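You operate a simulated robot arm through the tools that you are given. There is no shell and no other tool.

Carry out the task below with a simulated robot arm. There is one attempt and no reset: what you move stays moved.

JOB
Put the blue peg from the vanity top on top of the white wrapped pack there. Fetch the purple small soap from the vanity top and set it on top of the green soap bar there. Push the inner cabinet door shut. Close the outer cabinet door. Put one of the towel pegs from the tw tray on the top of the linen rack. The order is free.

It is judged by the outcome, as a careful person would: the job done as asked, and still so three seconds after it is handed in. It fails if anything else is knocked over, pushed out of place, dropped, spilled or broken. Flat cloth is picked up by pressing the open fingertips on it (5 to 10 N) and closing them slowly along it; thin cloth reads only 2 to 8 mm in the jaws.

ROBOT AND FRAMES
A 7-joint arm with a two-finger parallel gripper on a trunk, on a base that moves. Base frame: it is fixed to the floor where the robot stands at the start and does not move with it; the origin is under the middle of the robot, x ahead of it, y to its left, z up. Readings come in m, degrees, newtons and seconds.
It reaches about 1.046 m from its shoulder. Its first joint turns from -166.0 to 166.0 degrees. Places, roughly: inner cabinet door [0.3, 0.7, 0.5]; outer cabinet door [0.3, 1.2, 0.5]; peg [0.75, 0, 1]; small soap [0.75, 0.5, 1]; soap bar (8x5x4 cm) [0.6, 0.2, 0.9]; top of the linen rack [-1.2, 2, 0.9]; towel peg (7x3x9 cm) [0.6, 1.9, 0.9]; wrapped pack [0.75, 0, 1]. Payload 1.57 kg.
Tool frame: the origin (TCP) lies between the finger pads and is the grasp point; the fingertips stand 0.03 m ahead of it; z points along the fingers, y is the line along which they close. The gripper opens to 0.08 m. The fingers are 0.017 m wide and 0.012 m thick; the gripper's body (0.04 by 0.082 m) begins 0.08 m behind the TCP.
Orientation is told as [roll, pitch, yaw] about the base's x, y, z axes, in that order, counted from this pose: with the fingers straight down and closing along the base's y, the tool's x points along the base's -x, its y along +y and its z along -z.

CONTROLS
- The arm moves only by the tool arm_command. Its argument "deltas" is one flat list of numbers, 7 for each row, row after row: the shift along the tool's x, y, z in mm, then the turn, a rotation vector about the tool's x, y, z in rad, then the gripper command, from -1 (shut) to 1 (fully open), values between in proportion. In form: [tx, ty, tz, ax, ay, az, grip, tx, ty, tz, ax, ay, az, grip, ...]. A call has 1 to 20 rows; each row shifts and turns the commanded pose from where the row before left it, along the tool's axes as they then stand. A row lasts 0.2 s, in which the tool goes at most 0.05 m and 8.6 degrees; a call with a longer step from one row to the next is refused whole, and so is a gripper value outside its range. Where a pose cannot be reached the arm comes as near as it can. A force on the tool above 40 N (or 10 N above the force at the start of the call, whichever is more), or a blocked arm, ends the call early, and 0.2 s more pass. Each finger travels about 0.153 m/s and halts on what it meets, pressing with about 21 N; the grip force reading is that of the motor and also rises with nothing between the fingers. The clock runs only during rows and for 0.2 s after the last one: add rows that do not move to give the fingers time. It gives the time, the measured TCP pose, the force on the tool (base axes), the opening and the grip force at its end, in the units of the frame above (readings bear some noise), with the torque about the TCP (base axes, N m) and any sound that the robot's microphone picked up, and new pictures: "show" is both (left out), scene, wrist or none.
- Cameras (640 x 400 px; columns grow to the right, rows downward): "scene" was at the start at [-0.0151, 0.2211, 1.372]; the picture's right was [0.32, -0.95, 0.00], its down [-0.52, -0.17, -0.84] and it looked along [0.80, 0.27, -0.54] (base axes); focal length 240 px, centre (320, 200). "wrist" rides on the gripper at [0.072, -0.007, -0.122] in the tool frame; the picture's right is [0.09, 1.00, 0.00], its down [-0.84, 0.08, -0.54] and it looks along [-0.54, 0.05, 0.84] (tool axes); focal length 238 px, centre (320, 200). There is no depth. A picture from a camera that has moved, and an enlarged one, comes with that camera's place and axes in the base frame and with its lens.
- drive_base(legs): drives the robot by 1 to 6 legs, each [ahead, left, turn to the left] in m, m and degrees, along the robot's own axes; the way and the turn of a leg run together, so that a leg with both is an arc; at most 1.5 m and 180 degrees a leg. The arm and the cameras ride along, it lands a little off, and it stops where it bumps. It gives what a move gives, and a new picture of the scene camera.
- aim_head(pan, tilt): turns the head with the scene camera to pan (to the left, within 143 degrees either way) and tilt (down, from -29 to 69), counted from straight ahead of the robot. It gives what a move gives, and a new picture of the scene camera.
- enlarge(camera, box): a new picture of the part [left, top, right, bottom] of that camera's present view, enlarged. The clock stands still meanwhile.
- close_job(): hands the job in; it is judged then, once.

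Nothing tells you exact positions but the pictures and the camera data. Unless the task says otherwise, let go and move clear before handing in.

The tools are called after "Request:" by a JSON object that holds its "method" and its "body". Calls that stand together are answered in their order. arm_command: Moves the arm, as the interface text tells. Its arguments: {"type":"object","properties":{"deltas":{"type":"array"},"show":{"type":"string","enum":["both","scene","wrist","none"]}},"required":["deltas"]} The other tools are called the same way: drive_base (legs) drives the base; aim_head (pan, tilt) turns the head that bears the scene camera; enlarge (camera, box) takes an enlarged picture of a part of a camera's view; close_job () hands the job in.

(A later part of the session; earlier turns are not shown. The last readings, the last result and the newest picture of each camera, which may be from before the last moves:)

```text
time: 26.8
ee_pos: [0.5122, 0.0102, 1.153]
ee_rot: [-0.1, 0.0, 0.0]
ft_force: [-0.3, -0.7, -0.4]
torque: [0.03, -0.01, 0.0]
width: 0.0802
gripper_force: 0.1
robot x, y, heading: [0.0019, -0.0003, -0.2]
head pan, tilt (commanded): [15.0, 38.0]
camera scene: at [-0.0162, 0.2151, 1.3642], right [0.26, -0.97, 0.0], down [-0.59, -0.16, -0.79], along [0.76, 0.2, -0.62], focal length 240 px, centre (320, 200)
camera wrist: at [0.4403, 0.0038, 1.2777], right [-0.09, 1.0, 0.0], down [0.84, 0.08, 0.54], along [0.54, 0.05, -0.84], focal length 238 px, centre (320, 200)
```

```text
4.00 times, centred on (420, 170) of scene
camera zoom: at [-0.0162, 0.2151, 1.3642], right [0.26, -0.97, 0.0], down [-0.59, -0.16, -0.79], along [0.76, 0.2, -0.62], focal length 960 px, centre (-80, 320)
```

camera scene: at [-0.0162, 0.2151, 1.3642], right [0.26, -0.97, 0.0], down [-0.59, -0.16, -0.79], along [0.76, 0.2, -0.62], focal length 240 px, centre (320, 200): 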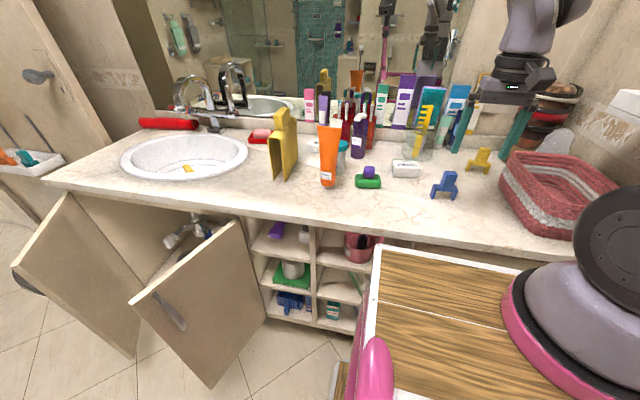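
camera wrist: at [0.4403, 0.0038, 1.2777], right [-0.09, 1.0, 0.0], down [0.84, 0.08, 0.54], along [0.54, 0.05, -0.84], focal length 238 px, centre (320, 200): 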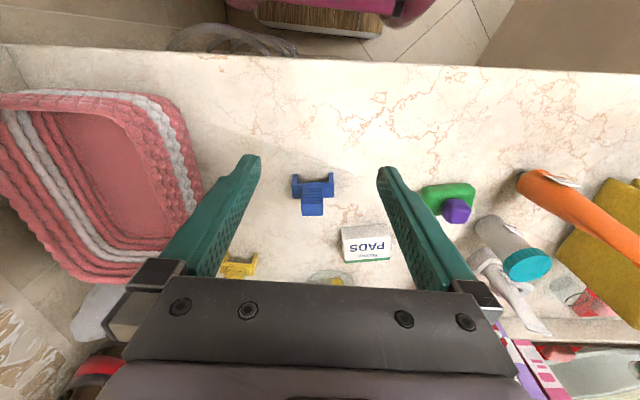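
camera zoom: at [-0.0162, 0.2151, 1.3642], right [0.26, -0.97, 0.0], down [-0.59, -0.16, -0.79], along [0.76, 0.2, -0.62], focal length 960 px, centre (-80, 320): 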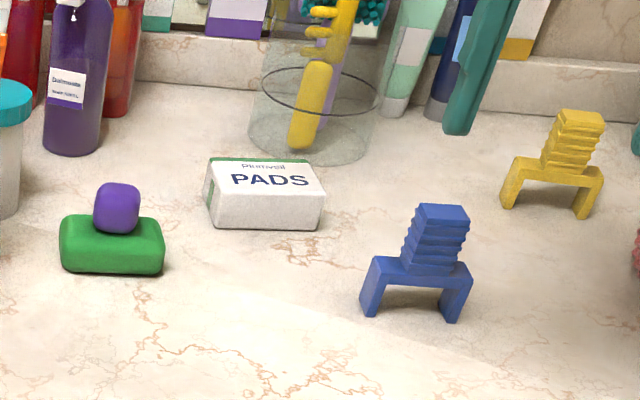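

The blue peg stands at about (0.628, 0.010) with its post top near z 1.01 and yawed about 8° like the pack. The pack's centre is about (0.74, 0.117), top near 0.963. I move above the peg, turn 8° and look.

Request:
{"method": "arm_command", "body": {"deltas": [-40, 0, 0, 0, 0, 0, 1, -40, 0, 0, 0, 0, 0, 1, -35, 0, 0, 0, 0, 0, 1, 0, 0, 0, 0, 0, -0.14, 1, 0, 0, 30, 0, 0, 0, 1, 0, 0, 30, 0, 0, 0, 1, 0, 0, 25, 0, 0, 0, 1, 0, 0, 0, 0, 0, 0, 1], "show": "both"}}

Request:
{"method": "enlarge", "body": {"camera": "wrist", "box": [220, 100, 420, 225]}}

Request:
{"method": "enlarge", "body": {"camera": "scene", "box": [400, 120, 500, 210]}}

```text
time: 28.6
ee_pos: [0.6288, 0.0104, 1.0677]
ee_rot: [0.0, 0.0, 8.0]
ft_force: [0.7, 0.1, -0.6]
torque: [0.02, -0.04, -0.03]
width: 0.08
gripper_force: 0.1
robot x, y, heading: [0.0028, -0.0011, 0.2]
head pan, tilt (commanded): [15.0, 38.0]
camera scene: at [-0.0163, 0.215, 1.3642], right [0.26, -0.97, 0.0], down [-0.59, -0.16, -0.79], along [0.76, 0.2, -0.62], focal length 240 px, centre (320, 200)
camera wrist: at [0.559, -0.0064, 1.1905], right [-0.23, 0.97, 0.0], down [0.82, 0.19, 0.54], along [0.53, 0.12, -0.84], focal length 238 px, centre (320, 200)
```

scene: 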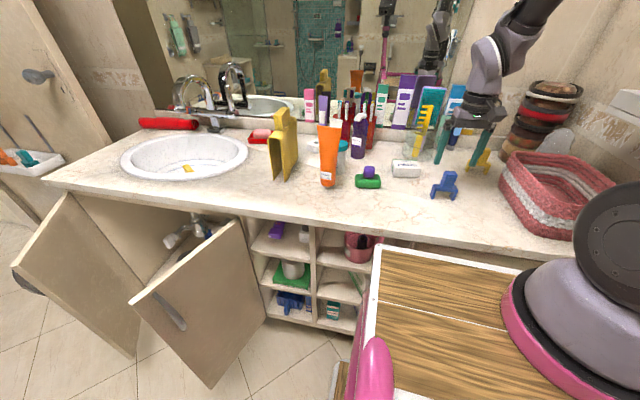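
wrist: 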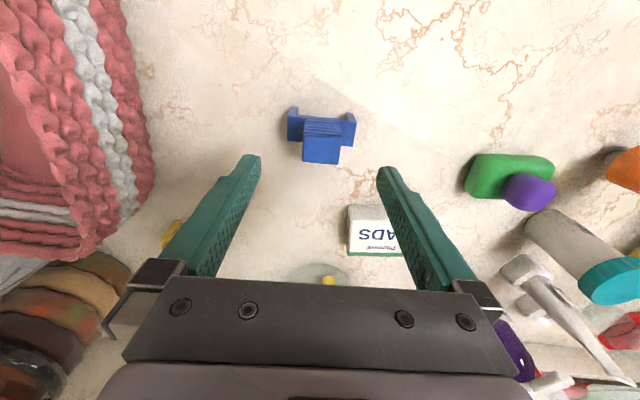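

```text
3.20 times, centred on (320, 162) of wrist
camera zoom: at [0.559, -0.0064, 1.1905], right [-0.23, 0.97, 0.0], down [0.82, 0.19, 0.54], along [0.53, 0.12, -0.84], focal length 763 px, centre (320, 320)
```

zoom: 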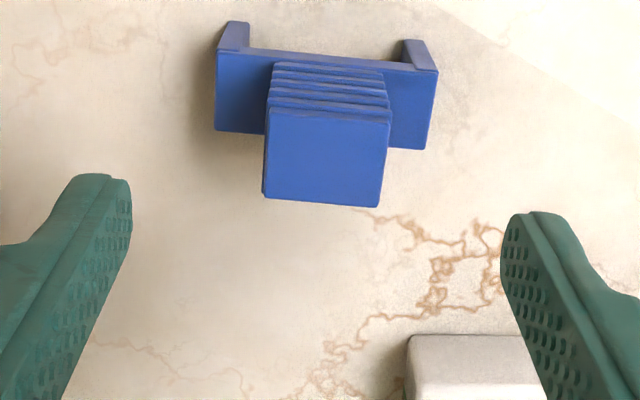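

```text
4.44 times, centred on (450, 165) of scene
camera zoom: at [-0.0163, 0.215, 1.3642], right [0.26, -0.97, 0.0], down [-0.59, -0.16, -0.79], along [0.76, 0.2, -0.62], focal length 1067 px, centre (-258, 356)
```

zoom: 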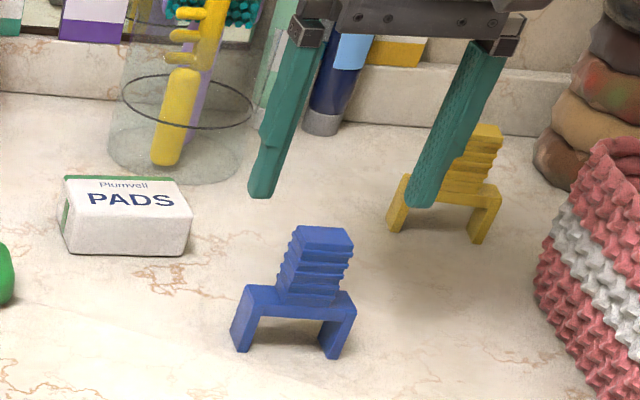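

With the 8° turn the gripper lines up with the peg's post, whose centre is within 2–3 mm of the TCP. I descend so the fingertips stay above the crossbar.

Request:
{"method": "arm_command", "body": {"deltas": [2, 0, 20, 0, 0, 0, 1, 0, 0, 20, 0, 0, 0, 1, 0, 0, 10, 0, 0, 0, 1, 0, 0, 0, 0, 0, 0, 1], "show": "both"}}

Request:
{"method": "enlarge", "body": {"camera": "wrist", "box": [220, 100, 420, 225]}}

Request:
{"method": "enlarge", "body": {"camera": "scene", "box": [400, 120, 500, 210]}}

```text
time: 29.6
ee_pos: [0.6261, 0.0115, 1.0184]
ee_rot: [0.0, -0.1, 7.9]
ft_force: [0.2, 0.0, -1.0]
torque: [0.0, -0.02, 0.0]
width: 0.0801
gripper_force: 0.0
robot x, y, heading: [-0.0019, 0.0014, -0.2]
head pan, tilt (commanded): [15.0, 38.0]
camera scene: at [-0.0163, 0.215, 1.3642], right [0.26, -0.97, 0.0], down [-0.59, -0.16, -0.79], along [0.76, 0.2, -0.62], focal length 240 px, centre (320, 200)
camera wrist: at [0.556, -0.0057, 1.142], right [-0.23, 0.97, 0.0], down [0.82, 0.19, 0.54], along [0.53, 0.12, -0.84], focal length 238 px, centre (320, 200)
```

scene: 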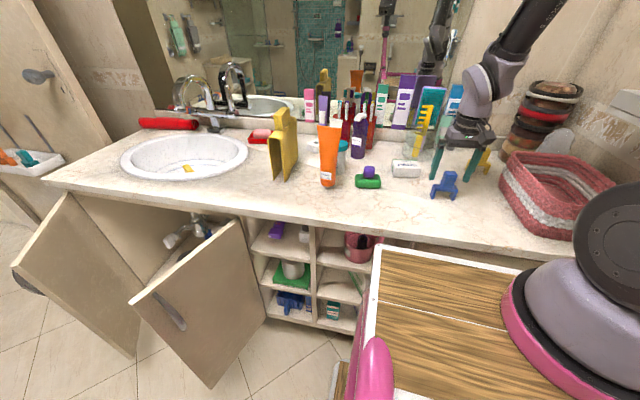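
wrist: 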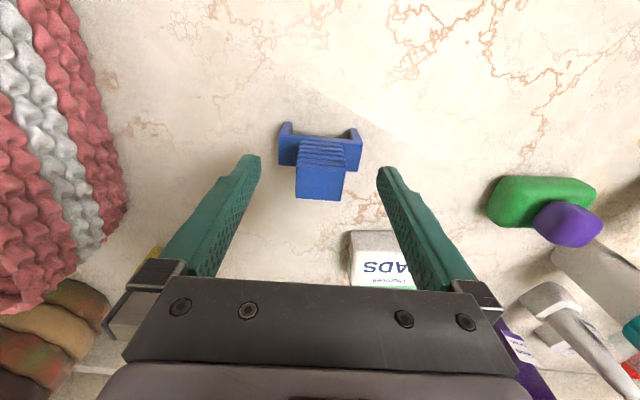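

```text
3.20 times, centred on (320, 162) of wrist
camera zoom: at [0.556, -0.0057, 1.142], right [-0.23, 0.97, 0.0], down [0.82, 0.19, 0.54], along [0.53, 0.12, -0.84], focal length 763 px, centre (320, 320)
```

zoom: 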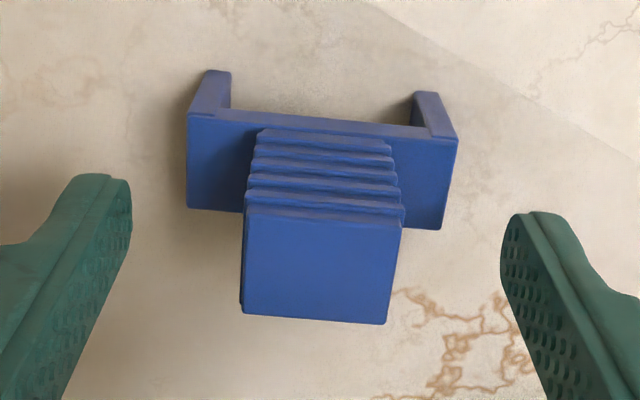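

```text
4.44 times, centred on (450, 165) of scene
camera zoom: at [-0.0163, 0.215, 1.3642], right [0.26, -0.97, 0.0], down [-0.59, -0.16, -0.79], along [0.76, 0.2, -0.62], focal length 1067 px, centre (-258, 356)
```

zoom: 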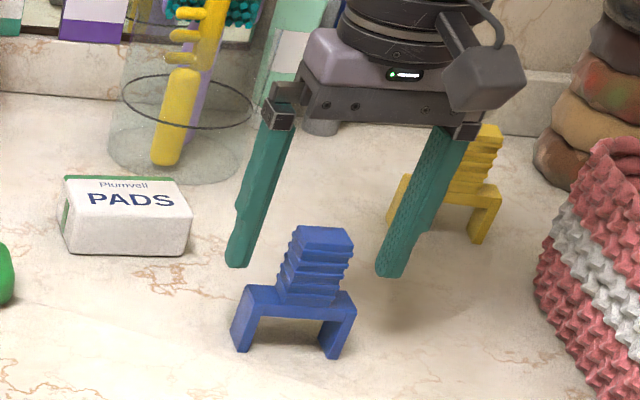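

The fingers straddle the post evenly. I lower 4 mm more and close slowly.

Request:
{"method": "arm_command", "body": {"deltas": [0, 0, 4, 0, 0, 0, 1, 0, 0, 0, 0, 0, 0, 0.4, 0, 0, 0, 0, 0, 0, 0, 0, 0, 0, 0, 0, 0, -0.3, 0, 0, 0, 0, 0, 0, -1, 0, 0, 0, 0, 0, 0, -1, 0, 0, 0, 0, 0, 0, -1], "show": "wrist"}}

Request:
{"method": "enlarge", "body": {"camera": "scene", "box": [400, 120, 500, 210]}}

```text
time: 31.2
ee_pos: [0.6255, 0.0103, 1.0154]
ee_rot: [-0.1, 0.0, 8.0]
ft_force: [0.6, 1.3, -0.5]
torque: [0.02, 0.02, -0.03]
width: 0.0286
gripper_force: 21.4
robot x, y, heading: [0.001, 0.0022, 0.0]
head pan, tilt (commanded): [15.0, 38.0]
camera wrist: at [0.5561, -0.0055, 1.1383], right [-0.23, 0.97, 0.0], down [0.82, 0.19, 0.54], along [0.53, 0.12, -0.84], focal length 238 px, centre (320, 200)
```

wrist: 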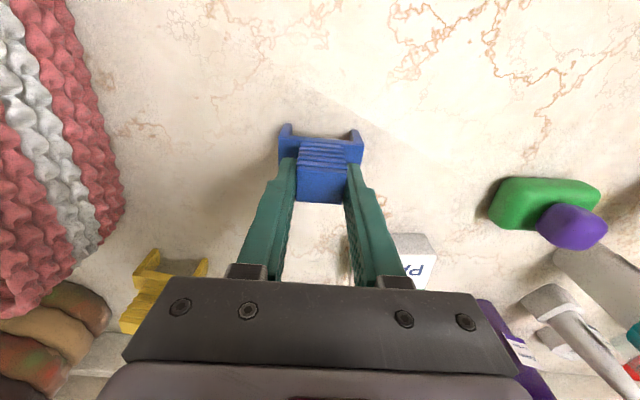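

```text
4.44 times, centred on (450, 165) of scene
camera zoom: at [-0.0162, 0.215, 1.3642], right [0.26, -0.97, 0.0], down [-0.59, -0.16, -0.79], along [0.76, 0.2, -0.62], focal length 1067 px, centre (-258, 356)
```

zoom: 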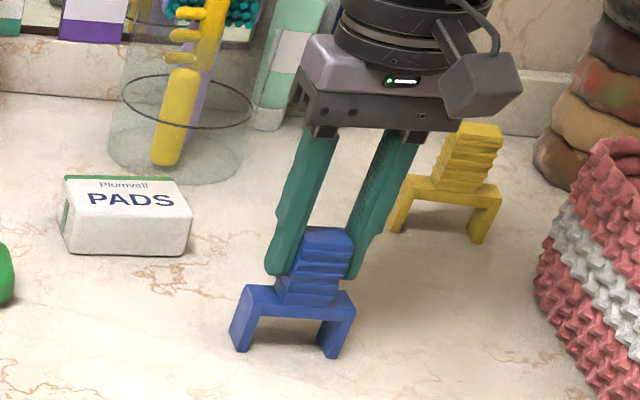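

Peg gripped at 28.6 mm. I lift it about 85 mm, carry it over the pack's centre (0.7405, 0.1175), turn about 2.6° more to match the pack, and look.

Request:
{"method": "arm_command", "body": {"deltas": [0, 0, -10, 0, 0, 0, -1, 0, 0, -25, 0, 0, 0, -1, 0, 0, -25, 0, 0, 0, -1, 0, 0, -25, 0, 0, 0, -1, -32, 22.35, 0, 0, 0, 0, -1, -32, 22.35, 0, 0, 0, 0, -1, -32, 22.35, 0, 0, 0, 0, -1, -32, 22.35, 0, 0, 0, 0, -1, 0, 0, 0, 0, 0, -0.045, -1, 0, 0, 0, 0, 0, 0, -1], "show": "both"}}

Request:
{"method": "enlarge", "body": {"camera": "wrist", "box": [220, 100, 420, 225]}}

Request:
{"method": "enlarge", "body": {"camera": "scene", "box": [360, 100, 460, 190]}}

```text
time: 33.4
ee_pos: [0.7393, 0.1164, 1.1002]
ee_rot: [0.0, -0.1, 10.6]
ft_force: [0.1, -0.4, -0.7]
torque: [0.02, 0.0, 0.01]
width: 0.029
gripper_force: 20.8
robot x, y, heading: [-0.0024, -0.0034, -0.1]
head pan, tilt (commanded): [15.0, 38.0]
camera scene: at [-0.0163, 0.215, 1.3642], right [0.26, -0.97, 0.0], down [-0.59, -0.16, -0.79], along [0.76, 0.2, -0.62], focal length 240 px, centre (320, 200)
camera wrist: at [0.6704, 0.0972, 1.2236], right [-0.27, 0.96, 0.0], down [0.81, 0.23, 0.54], along [0.52, 0.15, -0.84], focal length 238 px, centre (320, 200)
```

scene: 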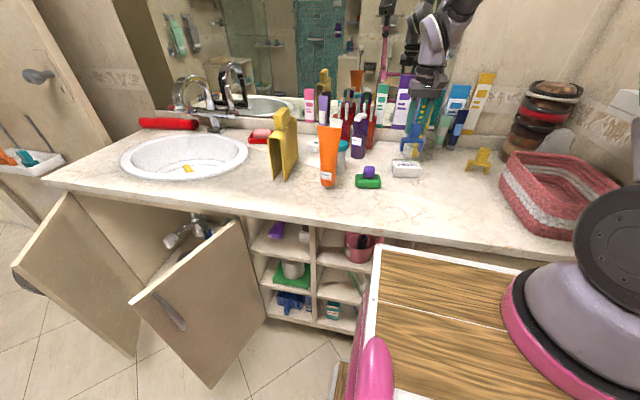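
wrist: 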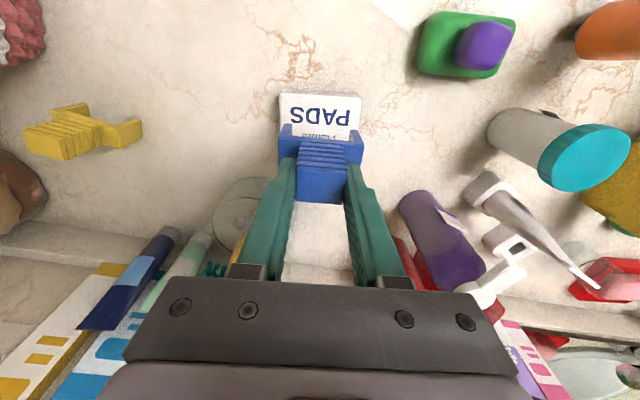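

```text
3.20 times, centred on (320, 162) of wrist
camera zoom: at [0.6704, 0.0972, 1.2236], right [-0.27, 0.96, 0.0], down [0.81, 0.23, 0.54], along [0.52, 0.15, -0.84], focal length 763 px, centre (320, 320)
```

zoom: 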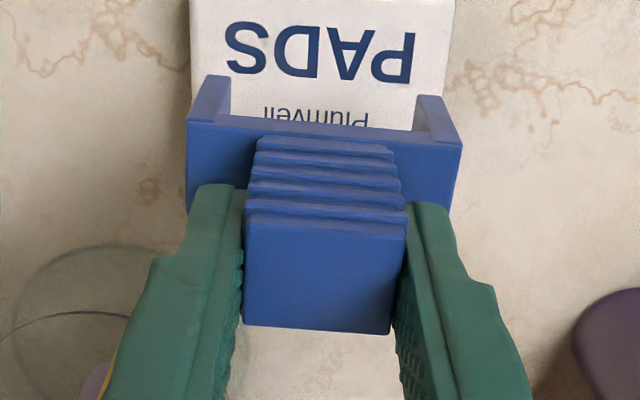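

```text
4.44 times, centred on (410, 145) of scene
camera zoom: at [-0.0163, 0.215, 1.3642], right [0.26, -0.97, 0.0], down [-0.59, -0.16, -0.79], along [0.76, 0.2, -0.62], focal length 1067 px, centre (-80, 444)
```

zoom: 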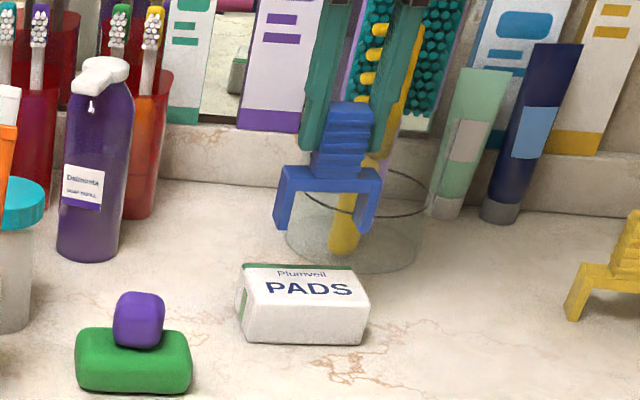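

The peg is over the pack, aligned in yaw, and my recomputed pack centre agrees at (0.741, 0.1175). I descend to a small gap and check.

Request:
{"method": "arm_command", "body": {"deltas": [0, 0, 20, 0, 0, 0, -1, 0, 0, 15, 0, 0, 0, -1, 0, 0, 8, 0, 0, 0, -1, 0, 0, 0, 0, 0, 0, -1], "show": "both"}}

Request:
{"method": "enlarge", "body": {"camera": "wrist", "box": [220, 80, 420, 205]}}

Request:
{"method": "enlarge", "body": {"camera": "scene", "box": [370, 110, 450, 190]}}

```text
time: 34.4
ee_pos: [0.7411, 0.1172, 1.0584]
ee_rot: [0.0, 0.1, 10.5]
ft_force: [0.9, -0.1, -0.6]
torque: [0.02, -0.03, -0.02]
width: 0.0288
gripper_force: 20.5
robot x, y, heading: [-0.0024, -0.0029, 0.2]
head pan, tilt (commanded): [15.0, 38.0]
camera scene: at [-0.0163, 0.215, 1.3642], right [0.26, -0.97, 0.0], down [-0.59, -0.16, -0.79], along [0.76, 0.2, -0.62], focal length 240 px, centre (320, 200)
camera wrist: at [0.6708, 0.0976, 1.18], right [-0.27, 0.96, 0.0], down [0.81, 0.23, 0.54], along [0.52, 0.15, -0.84], focal length 238 px, centre (320, 200)
```

scene: 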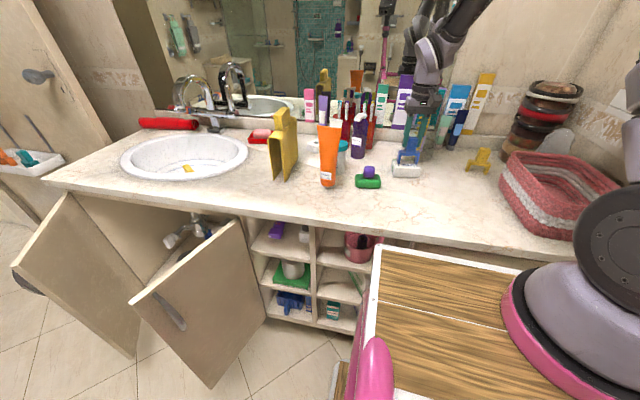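
wrist: 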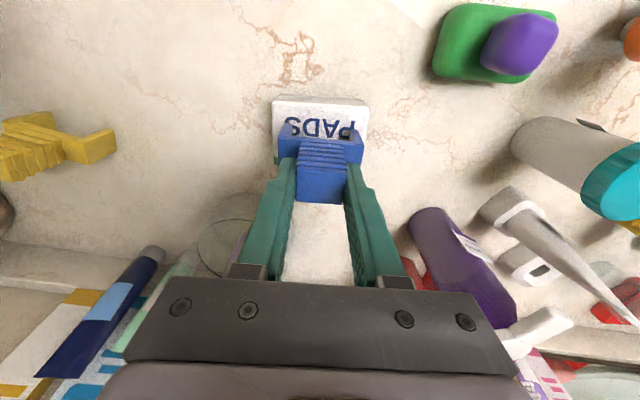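

```text
3.20 times, centred on (320, 142) of wrist
camera zoom: at [0.6708, 0.0976, 1.18], right [-0.27, 0.96, 0.0], down [0.81, 0.23, 0.54], along [0.52, 0.15, -0.84], focal length 763 px, centre (320, 384)
```

zoom: 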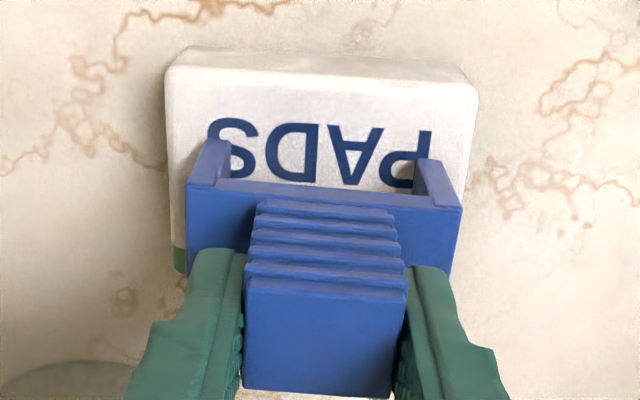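

```text
5.00 times, centred on (410, 150) of scene
camera zoom: at [-0.0163, 0.215, 1.3642], right [0.26, -0.97, 0.0], down [-0.59, -0.16, -0.79], along [0.76, 0.2, -0.62], focal length 1201 px, centre (-130, 450)
```

zoom: 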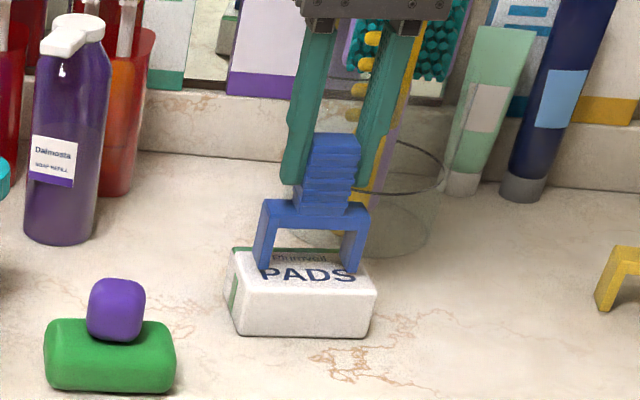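

The legs are well inside the pack's top with about 1 cm of gap. I lower gently step by step until contact.

Request:
{"method": "arm_command", "body": {"deltas": [0, 0, 4, 0, 0, 0, -1, 0, 0, 3, 0, 0, 0, -1, 0, 0, 0, 0, 0, 0, -1], "show": "none"}}

Request:
{"method": "arm_command", "body": {"deltas": [0, 0, 1.5, 0, 0, 0, -1, 0, 0, 0, 0, 0, 0, -1], "show": "none"}}

```text
time: 35.2
ee_pos: [0.7408, 0.117, 1.0521]
ee_rot: [-0.1, -0.2, 10.5]
ft_force: [0.8, 0.3, 21.5]
torque: [-0.06, -0.16, -0.05]
width: 0.0289
gripper_force: 21.6
robot x, y, heading: [0.0019, -0.0004, 0.2]
head pan, tilt (commanded): [15.0, 38.0]
```

```text
time: 35.8
ee_pos: [0.7417, 0.1177, 1.0518]
ee_rot: [0.1, -0.4, 10.7]
ft_force: [-0.6, -1.4, 10.5]
torque: [-0.08, 0.11, -0.01]
width: 0.0292
gripper_force: 21.3
robot x, y, heading: [0.0007, 0.002, 0.1]
head pan, tilt (commanded): [15.0, 38.0]
stopped in row 2: the force on the tool passed its limit at 41 N (the readings are from after the stop); the commanded pose is now the measured one
```

Contact came earlier than estimated (pack top near 0.968). I ease up slightly to take the pressure off.

Request:
{"method": "arm_command", "body": {"deltas": [0, 0, -1, 0, 0, 0, -1, 0, 0, 0, 0, 0, 0, -1], "show": "both"}}

Request:
{"method": "enlarge", "body": {"camera": "scene", "box": [370, 110, 450, 190]}}

Request:
{"method": "enlarge", "body": {"camera": "wrist", "box": [220, 80, 420, 205]}}

```text
time: 36.4
ee_pos: [0.7427, 0.1158, 1.0504]
ee_rot: [0.0, -0.3, 10.6]
ft_force: [1.8, 1.5, 5.9]
torque: [0.04, -0.19, 0.01]
width: 0.0288
gripper_force: 21.5
robot x, y, heading: [0.0019, 0.002, -0.2]
head pan, tilt (commanded): [15.0, 38.0]
camera scene: at [-0.0163, 0.215, 1.3642], right [0.26, -0.97, 0.0], down [-0.59, -0.16, -0.79], along [0.76, 0.2, -0.62], focal length 240 px, centre (320, 200)
camera wrist: at [0.6716, 0.0972, 1.1741], right [-0.27, 0.96, 0.0], down [0.81, 0.23, 0.55], along [0.53, 0.15, -0.84], focal length 238 px, centre (320, 200)
```

scene: 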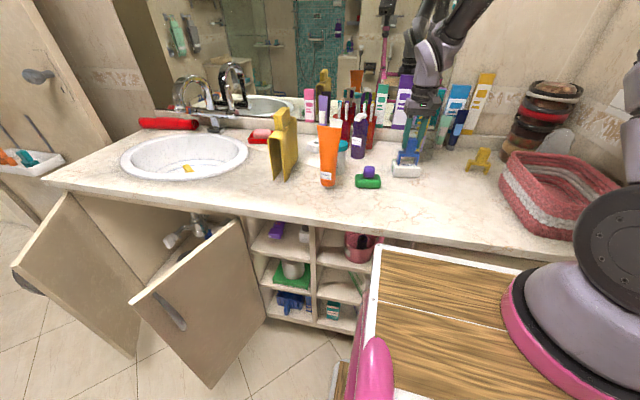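
wrist: 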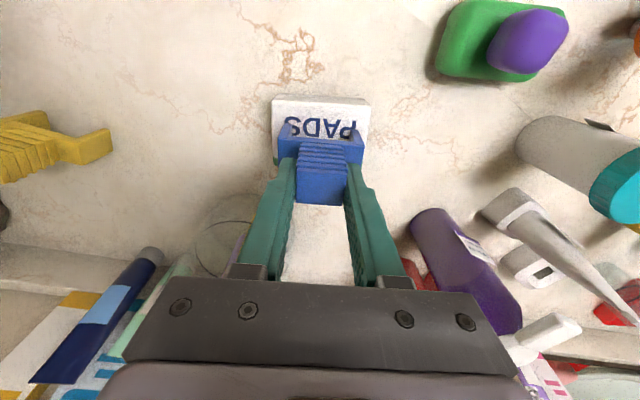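

```text
5.00 times, centred on (410, 150) of scene
camera zoom: at [-0.0163, 0.215, 1.3642], right [0.26, -0.97, 0.0], down [-0.59, -0.16, -0.79], along [0.76, 0.2, -0.62], focal length 1201 px, centre (-130, 450)
```

zoom: 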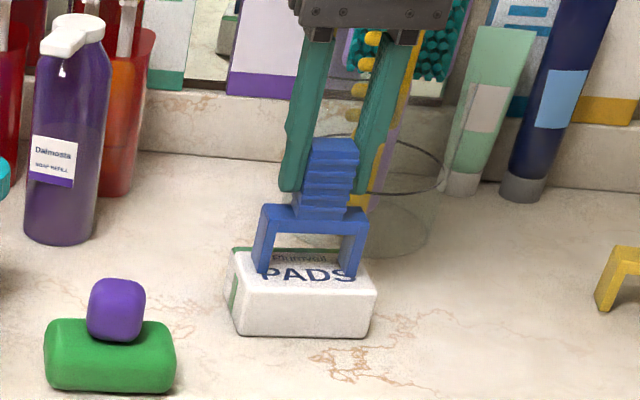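

```text
3.20 times, centred on (320, 142) of wrist
camera zoom: at [0.6716, 0.0972, 1.1741], right [-0.27, 0.96, 0.0], down [0.81, 0.23, 0.55], along [0.53, 0.15, -0.84], focal length 763 px, centre (320, 384)
```

zoom: 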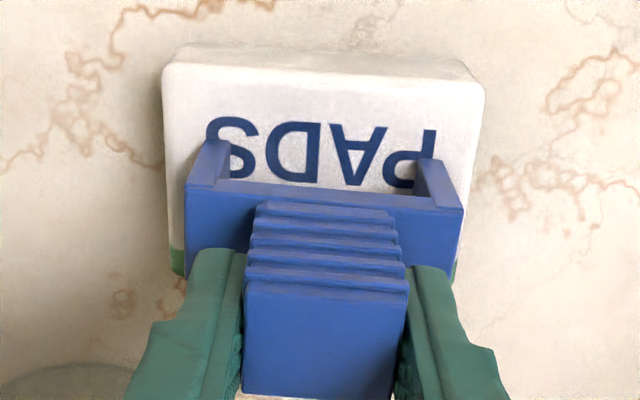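

Legs rest on the pack top. I ease up one more millimetre and then open the fingers gently.

Request:
{"method": "arm_command", "body": {"deltas": [0, 0, -0.8, 0, 0, 0, -1, 0, 0, 0, 0, 0, 0, -1], "show": "none"}}

```text
time: 37.0
ee_pos: [0.7429, 0.1178, 1.051]
ee_rot: [0.0, -0.3, 10.5]
ft_force: [-0.9, -0.3, 2.2]
torque: [0.01, -0.01, -0.03]
width: 0.0289
gripper_force: 20.7
robot x, y, heading: [0.0001, 0.0011, -0.1]
head pan, tilt (commanded): [15.0, 38.0]
```

Request:
{"method": "arm_command", "body": {"deltas": [0, 0, 0, 0, 0, 0, -0.27, 0, 0, 0, 0, 0, 0, -0.22, 0, 0, 0, 0, 0, 0, -0.1, 0, 0, 0, 0, 0, 0, 0.1, 0, 0, 0, 0, 0, 0, 0.3, 0, 0, 0, 0, 0, 0, 0.3], "show": "wrist"}}

Request:
{"method": "enlarge", "body": {"camera": "scene", "box": [370, 110, 450, 190]}}

```text
time: 38.4
ee_pos: [0.7422, 0.1165, 1.0514]
ee_rot: [0.1, -0.2, 10.7]
ft_force: [0.7, -0.3, 1.0]
torque: [-0.02, 0.0, 0.01]
width: 0.0519
gripper_force: 0.1
robot x, y, heading: [0.0004, 0.0001, 0.1]
head pan, tilt (commanded): [15.0, 38.0]
camera wrist: at [0.6719, 0.0972, 1.1745], right [-0.27, 0.96, 0.0], down [0.81, 0.23, 0.55], along [0.52, 0.15, -0.84], focal length 238 px, centre (320, 200)
```

wrist: 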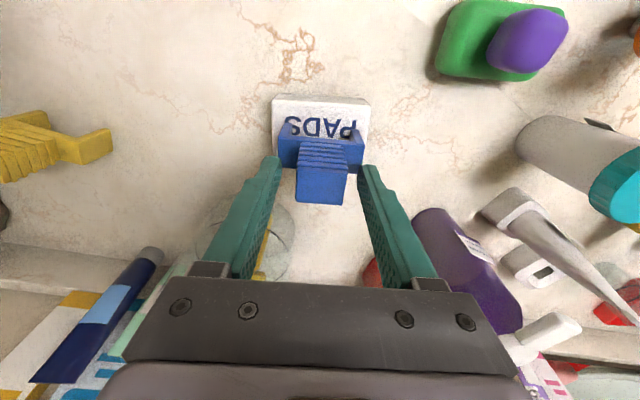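

```text
5.00 times, centred on (410, 150) of scene
camera zoom: at [-0.0162, 0.215, 1.3642], right [0.26, -0.97, 0.0], down [-0.59, -0.16, -0.79], along [0.76, 0.2, -0.62], focal length 1201 px, centre (-130, 450)
```

zoom: 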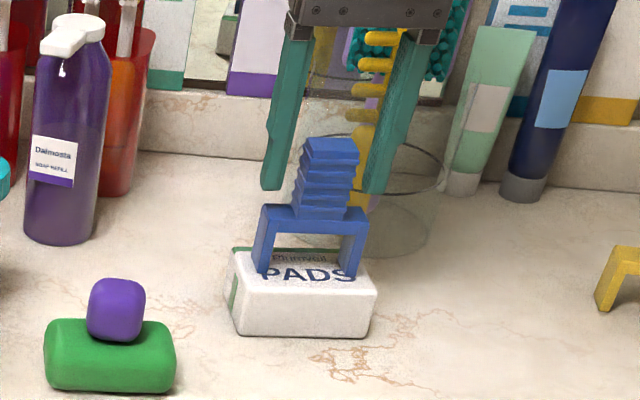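

The blue peg stands freely on the white pack. I lift straight up, turn the yaw back, and retract to a pose like the starting one.

Request:
{"method": "arm_command", "body": {"deltas": [0, 0, -15, 0, 0, 0, 0.3, 0, 0, -30, 0, 0, 0, 0.3, 0, 0, -40, 0, 0, 0, 0.3, 0, 0, -45, 0, 0, 0, 0.3, 20, 0, -30, 0, 0, 0.1, 0, 40, 0, 0, 0, 0, 0.085, -0.5, 45, 0, 0, 0, 0, 0, -1, 45, 0, 0, 0, 0, 0, -1, 45, 0, 0, 0, 0, 0, -1, 45, 10, 0, 0, 0, 0, -1, 45, 30, 0, 0, 0, 0, -1, 45, 40, 0, 0, 0, 0, -1, 45, 40, 0, 0, 0, 0, -1, 20, 45, 0, 0, 0, 0, -1, 0, 45, 0, 0, 0, 0, -1, 0, 45, 0, 0, 0, 0, -1, 0, 45, 0, 0, 0, 0, -1, 0, 0, 0, 0, 0, 0, -1], "show": "both"}}

Request:
{"method": "enlarge", "body": {"camera": "scene", "box": [250, 90, 500, 240]}}

```text
refused: row 11 steps farther than a row can; nothing moved
```

```text
2.56 times, centred on (375, 165) of scene
camera zoom: at [-0.0162, 0.215, 1.3642], right [0.26, -0.97, 0.0], down [-0.59, -0.16, -0.79], along [0.76, 0.2, -0.62], focal length 615 px, centre (179, 290)
```

zoom: 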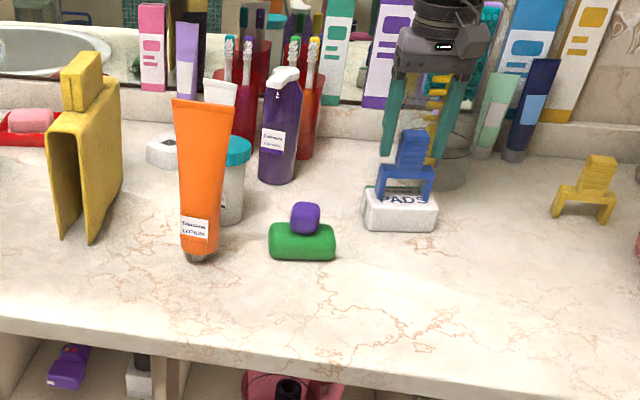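

The peg stays put; the last call was refused for too long a step. I redo the lift and retreat with shorter steps.

Request:
{"method": "arm_command", "body": {"deltas": [0, 0, -15, 0, 0, 0, 0.3, 0, 0, -30, 0, 0, 0, 0.3, 0, 0, -40, 0, 0, 0, 0.3, 0, 0, -45, 0, 0, 0, 0.3, 20, 0, -30, 0, 0, 0.1, 0, 40, 0, 0, 0, 0, 0.085, -0.5, 45, 0, 0, 0, 0, 0, -1, 45, 0, 0, 0, 0, 0, -1, 45, 0, 0, 0, 0, 0, -1, 45, 10, 0, 0, 0, 0, -1, 35, 30, 0, 0, 0, 0, -1, 30, 35, 0, 0, 0, 0, -1, 30, 35, 0, 0, 0, 0, -1, 20, 40, 0, 0, 0, 0, -1, 20, 40, 0, 0, 0, 0, -1, 0, 45, 0, 0, 0, 0, -1, 0, 45, 0, 0, 0, 0, -1, 0, 0, 0, 0, 0, 0, -1], "show": "both"}}

Request:
{"method": "aim_head", "body": {"pan": 143, "tilt": 40}}

Request:
{"method": "aim_head", "body": {"pan": 80, "tilt": 55}}

```text
time: 42.2
ee_pos: [0.3674, 0.3903, 1.2127]
ee_rot: [0.0, -0.2, -0.1]
ft_force: [-0.4, -0.9, -0.4]
torque: [0.06, -0.01, 0.02]
width: 0.0
gripper_force: 21.2
robot x, y, heading: [0.0022, 0.0001, 0.0]
head pan, tilt (commanded): [15.0, 38.0]
camera scene: at [-0.0163, 0.215, 1.3642], right [0.26, -0.97, 0.0], down [-0.59, -0.16, -0.79], along [0.76, 0.2, -0.62], focal length 240 px, centre (320, 200)
camera wrist: at [0.2948, 0.3835, 1.3343], right [-0.09, 1.0, 0.0], down [0.83, 0.08, 0.55], along [0.54, 0.05, -0.84], focal length 238 px, centre (320, 200)
```

scene: 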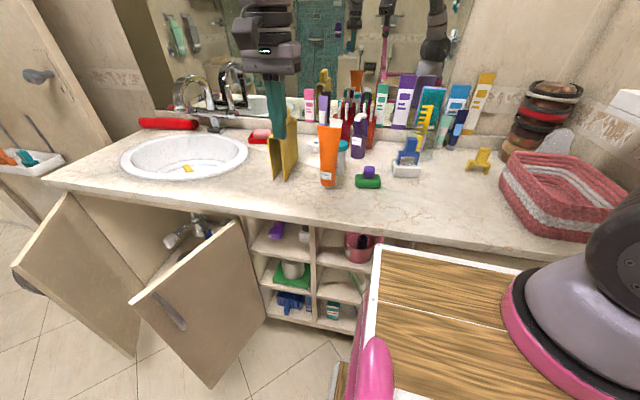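
wrist: 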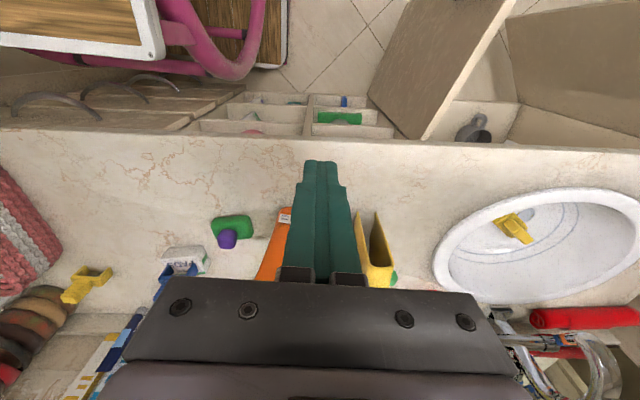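

```text
time: 44.3
ee_pos: [0.3671, 0.3897, 1.2121]
ee_rot: [0.1, -0.1, 0.0]
ft_force: [1.0, 0.1, 0.1]
torque: [0.01, 0.0, -0.02]
width: 0.0
gripper_force: 20.8
robot x, y, heading: [0.0004, -0.0014, 0.0]
head pan, tilt (commanded): [143.0, 40.0]
camera scene: at [-0.1675, 0.2439, 1.3612], right [0.6, 0.8, 0.0], down [0.51, -0.39, -0.77], along [-0.61, 0.46, -0.64], focal length 240 px, centre (320, 200)
```

scene: 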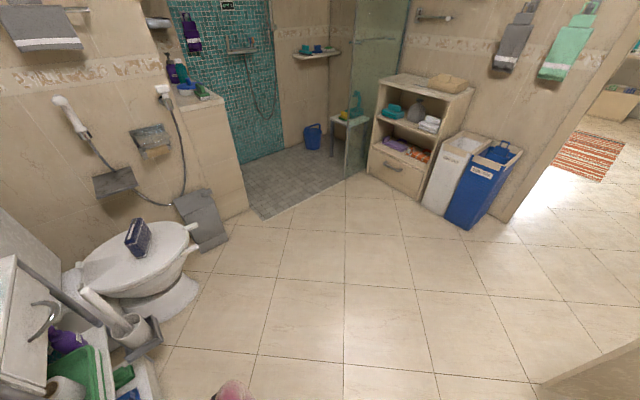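

```text
time: 45.6
ee_pos: [0.367, 0.3898, 1.2115]
ee_rot: [0.1, -0.2, 0.0]
ft_force: [-0.5, 0.1, -0.7]
torque: [-0.01, 0.04, 0.02]
width: 0.0001
gripper_force: 21.6
robot x, y, heading: [-0.0014, -0.0009, -0.2]
head pan, tilt (commanded): [80.0, 55.0]
camera scene: at [-0.0872, 0.2638, 1.3406], right [0.98, -0.17, 0.0], down [-0.14, -0.81, -0.57], along [0.1, 0.57, -0.82], focal length 240 px, centre (320, 200)
```

scene: 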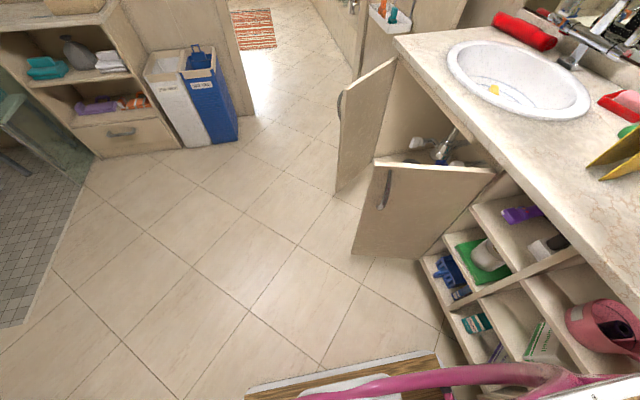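

Behind the robot the floor is free to the left but there are a toilet and shelf further back on the right, so I drive diagonally back-left to about (-0.38, 0.5) to work on the doors.

Request:
{"method": "drive_base", "body": {"legs": [[-0.2, 0.1, 0], [-0.18, 0.4, 0]]}}

Request:
{"method": "aim_head", "body": {"pan": 40, "tilt": 40}}

```text
time: 49.5
ee_pos: [-0.0124, 0.8867, 1.2112]
ee_rot: [0.1, -0.2, 0.0]
ft_force: [-0.1, 0.8, 0.1]
torque: [0.04, 0.02, -0.01]
width: 0.0
gripper_force: 21.0
robot x, y, heading: [-0.3823, 0.4937, -0.1]
head pan, tilt (commanded): [80.0, 55.0]
camera scene: at [-0.4666, 0.7586, 1.3405], right [0.99, -0.17, 0.0], down [-0.14, -0.81, -0.57], along [0.1, 0.56, -0.82], focal length 240 px, centre (320, 200)
```

scene: 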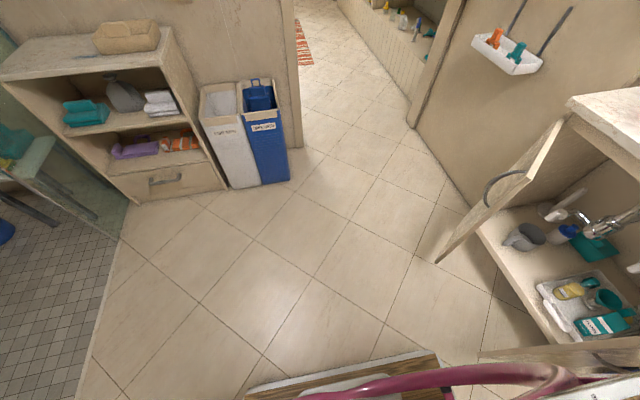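

```text
time: 50.6
ee_pos: [-0.0134, 0.8851, 1.2115]
ee_rot: [0.0, -0.2, 0.1]
ft_force: [0.0, -0.2, 0.5]
torque: [0.01, 0.0, 0.0]
width: 0.0
gripper_force: 21.2
robot x, y, heading: [-0.3819, 0.4951, 0.1]
head pan, tilt (commanded): [40.0, 40.0]
camera scene: at [-0.414, 0.7424, 1.3612], right [0.64, -0.76, 0.0], down [-0.49, -0.41, -0.77], along [0.59, 0.49, -0.64], focal length 240 px, centre (320, 200)
```

scene: 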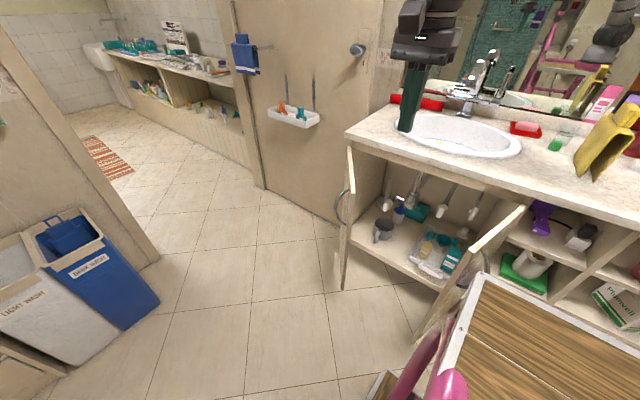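

The robot is at (-0.38, 0.49). I look closer at both doors to refine their positions.

Request:
{"method": "enlarge", "body": {"camera": "scene", "box": [320, 120, 560, 340]}}

Request:
{"method": "aim_head", "body": {"pan": 20, "tilt": 50}}

```text
1.82 times, centred on (440, 230) of scene
camera zoom: at [-0.414, 0.7424, 1.3612], right [0.64, -0.76, 0.0], down [-0.49, -0.41, -0.77], along [0.59, 0.49, -0.64], focal length 437 px, centre (102, 146)
```

zoom: 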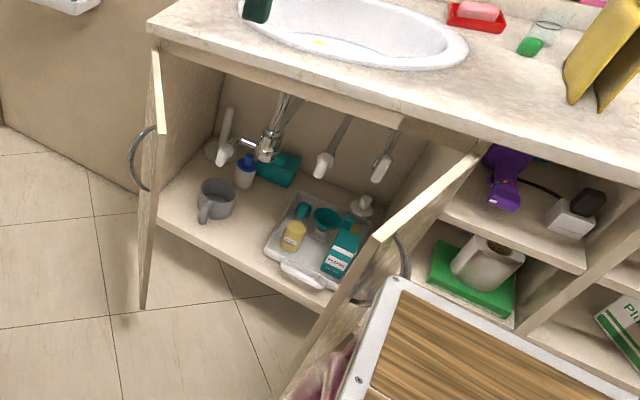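

```text
time: 51.4
ee_pos: [-0.0139, 0.8858, 1.2122]
ee_rot: [0.1, -0.2, 0.1]
ft_force: [0.0, 0.0, -0.4]
torque: [-0.02, 0.02, 0.01]
width: 0.0
gripper_force: 21.2
robot x, y, heading: [-0.378, 0.4906, 0.1]
head pan, tilt (commanded): [20.0, 50.0]
camera scene: at [-0.4067, 0.7141, 1.3471], right [0.34, -0.94, 0.0], down [-0.72, -0.26, -0.64], along [0.6, 0.22, -0.77], focal length 240 px, centre (320, 200)
```

scene: 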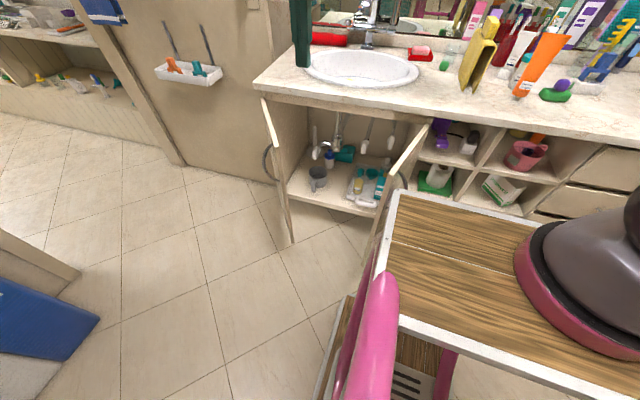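

Refined: inner door runs from hinge (0.46, 0.61) to free end (0.15, 0.70), outer door from hinge (0.43, 1.28) to free end (0.165, 1.08), tops at 0.85. I bring the closed gripper to the robot side of the inner door, above it first.

Request:
{"method": "arm_command", "body": {"deltas": [-28, -36, 0, 0, 0, 0, -1, -28, -36, 0, 0, 0, 0, -1, -28, -36, 0, 0, 0, 0, -1, -28, -36, 0, 0, 0, 0, -1, -28, -36, 0, 0, 0, 0, -1, -28, -36, 0, 0, 0, 0, -1, -28, -40, 0, 0, 0, 0, -1, 0, 0, 40, 0, 0, 0, -1, 0, 0, 45, 0, 0, 0, -1, 0, 0, 45, 0, 0, 0, -1, 0, 0, 40, 0, 0, 0, -1, 0, 0, 40, 0, 0, 0, -1, 0, 0, 0, 0, 0, 0, -1], "show": "both"}}

```text
time: 54.2
ee_pos: [0.1834, 0.6319, 1.0025]
ee_rot: [0.2, -0.3, 0.1]
ft_force: [-0.3, 0.0, 0.0]
torque: [0.01, 0.03, -0.02]
width: 0.0002
gripper_force: 21.3
robot x, y, heading: [-0.3805, 0.4949, -0.1]
head pan, tilt (commanded): [20.0, 50.0]
camera scene: at [-0.4068, 0.7139, 1.3471], right [0.34, -0.94, 0.0], down [-0.72, -0.26, -0.64], along [0.6, 0.22, -0.77], focal length 240 px, centre (320, 200)
camera wrist: at [0.1114, 0.6238, 1.1249], right [-0.09, 1.0, 0.0], down [0.83, 0.08, 0.55], along [0.54, 0.05, -0.84], focal length 238 px, centre (320, 200)
```

scene: 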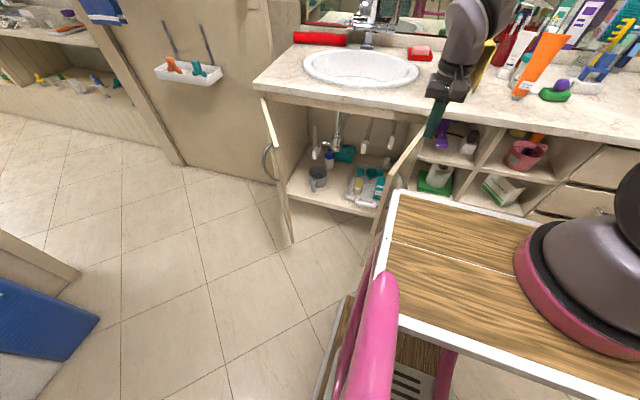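
wrist: 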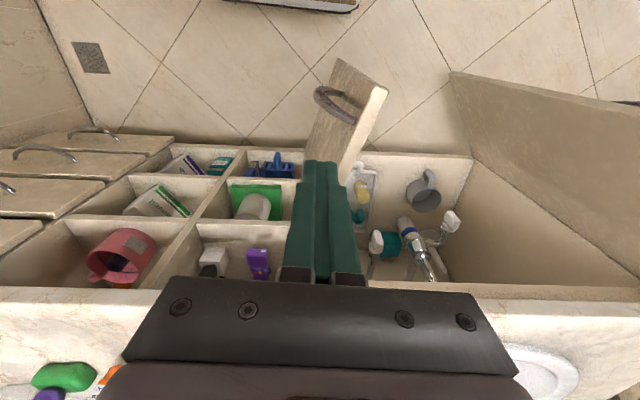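

The door's handle sits near its free end (z 0.64–0.83), so I will push on the bare face about 0.2 m from the hinge. I move to (0.25, 0.60) and lower the closed fingers to z 0.80.

Request:
{"method": "arm_command", "body": {"deltas": [-34, -16, 0, 0, 0, 0, -1, -34, -16, 0, 0, 0, 0, -1, 0, 0, 40, 0, 0, 0, -1, 0, 0, 40, 0, 0, 0, -1, 0, 0, 40, 0, 0, 0, -1, 0, 0, 40, 0, 0, 0, -1, 0, 0, 40, 0, 0, 0, -1, 0, 0, 0, 0, 0, 0, -1], "show": "both"}}

```text
time: 56.0
ee_pos: [0.2514, 0.5974, 0.804]
ee_rot: [0.1, -0.2, 0.1]
ft_force: [0.4, -0.5, 0.5]
torque: [-0.01, -0.01, -0.01]
width: 0.0001
gripper_force: 21.1
robot x, y, heading: [-0.3797, 0.4984, 0.3]
head pan, tilt (commanded): [20.0, 50.0]
camera scene: at [-0.4067, 0.714, 1.3471], right [0.34, -0.94, 0.0], down [-0.72, -0.26, -0.64], along [0.6, 0.22, -0.77], focal length 240 px, centre (320, 200)
camera wrist: at [0.1791, 0.5911, 0.9262], right [-0.09, 1.0, 0.0], down [0.83, 0.08, 0.55], along [0.54, 0.05, -0.84], focal length 238 px, centre (320, 200)
```

scene: 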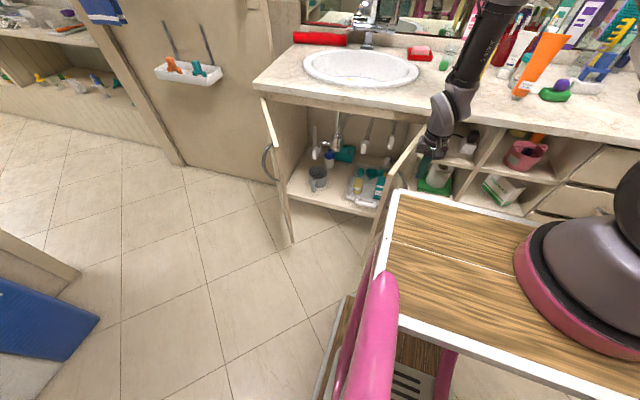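
wrist: 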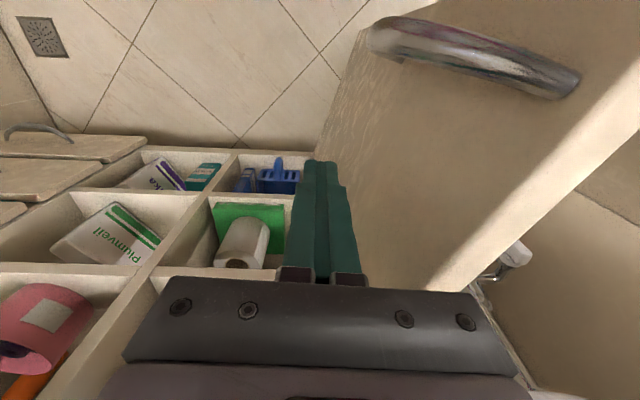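

Fingers are beside the door face, clear of the handle. I push along the door's arc in small steps.

Request:
{"method": "arm_command", "body": {"deltas": [-3, 15, 0, 0, 0, 0, -1, -4, 15, 0, 0, 0, 0, -1, -4, 16, 0, 0, 0, 0, -1, -4, 15, 0, 0, 0, 0, -1, -4, 15, 0, 0, 0, 0, -1, -4.5, 14, 0, 0, 0, 0, -1, -8, 16, 0, 0, 0, 0, -1, -8.5, 16, 0, 0, 0, 0, -1, 0, 0, 0, 0, 0, 0, -1], "show": "both"}}

```text
time: 58.0
ee_pos: [0.2933, 0.7197, 0.8024]
ee_rot: [0.1, -0.2, 0.1]
ft_force: [-0.3, -0.5, 0.6]
torque: [0.01, 0.0, -0.02]
width: 0.0002
gripper_force: 21.2
robot x, y, heading: [-0.3786, 0.4912, 0.2]
head pan, tilt (commanded): [20.0, 50.0]
camera scene: at [-0.4067, 0.714, 1.347], right [0.34, -0.94, 0.0], down [-0.72, -0.26, -0.64], along [0.6, 0.22, -0.77], focal length 240 px, centre (320, 200)
camera wrist: at [0.2216, 0.7132, 0.9257], right [-0.09, 1.0, 0.0], down [0.83, 0.08, 0.55], along [0.54, 0.05, -0.84], focal length 238 px, centre (320, 200)
```

scene: 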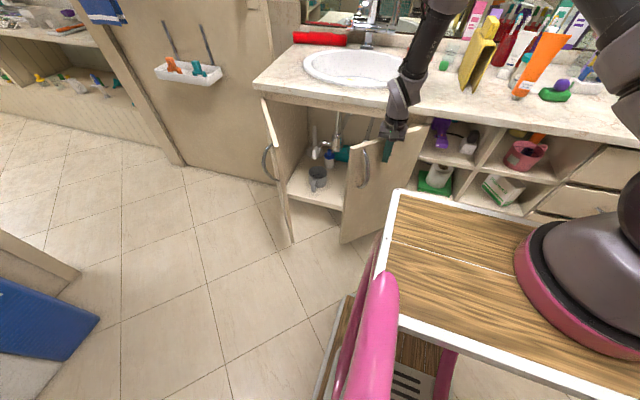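
wrist: 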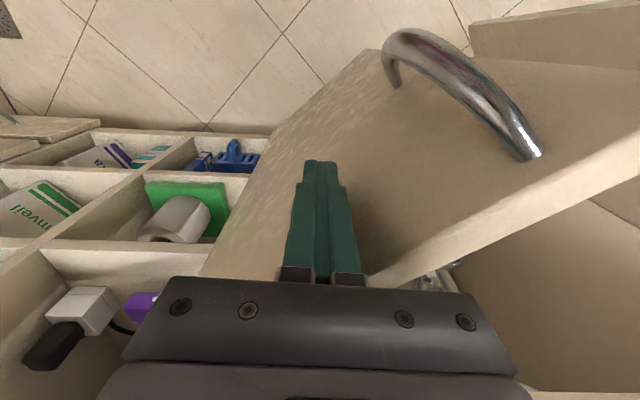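

The door swings freely and is about half shut. I push a bit further, then raise slightly and tilt the fingers forward so the gripper body will clear the vanity's overhang.

Request:
{"method": "arm_command", "body": {"deltas": [-10, 13, 0, 0, 0, 0, -1, -11, 14, 0, 0, 0, 0, -1, 10, 0, -10, 0, 0, 0, -1, 0, 0, 0, 0, -0.14, 0, -1, 0, 0, 0, 0, -0.14, 0, -1, 0, 0, 0, 0, -0.14, 0, -1, 0, 0, 0, 0, -0.14, 0, -1, 0, 0, 0, 0, -0.14, 0, -1, 0, 0, 0, 0, 0, 0, -1], "show": "both"}}

```text
time: 60.0
ee_pos: [0.3041, 0.7479, 0.8142]
ee_rot: [0.0, -40.3, 0.0]
ft_force: [0.4, 0.3, 0.6]
torque: [0.0, 0.0, -0.01]
width: 0.0002
gripper_force: 20.7
robot x, y, heading: [-0.3793, 0.4938, 0.0]
head pan, tilt (commanded): [20.0, 50.0]
camera scene: at [-0.4066, 0.714, 1.347], right [0.34, -0.94, 0.0], down [-0.72, -0.26, -0.64], along [0.6, 0.22, -0.77], focal length 240 px, centre (320, 200)
camera wrist: at [0.1704, 0.741, 0.8604], right [-0.07, 1.0, -0.06], down [0.29, 0.08, 0.96], along [0.96, 0.05, -0.29], focal length 238 px, centre (320, 200)
```

scene: 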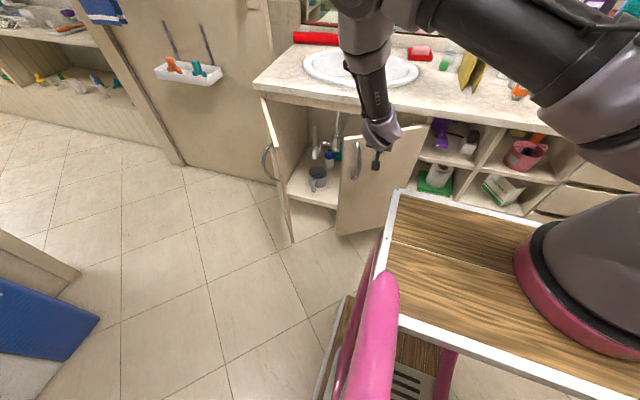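
wrist: 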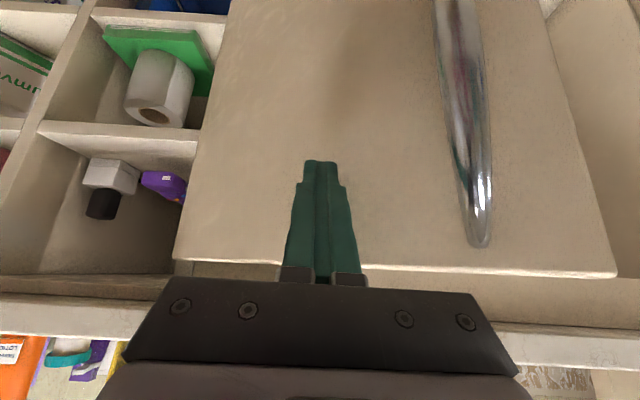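

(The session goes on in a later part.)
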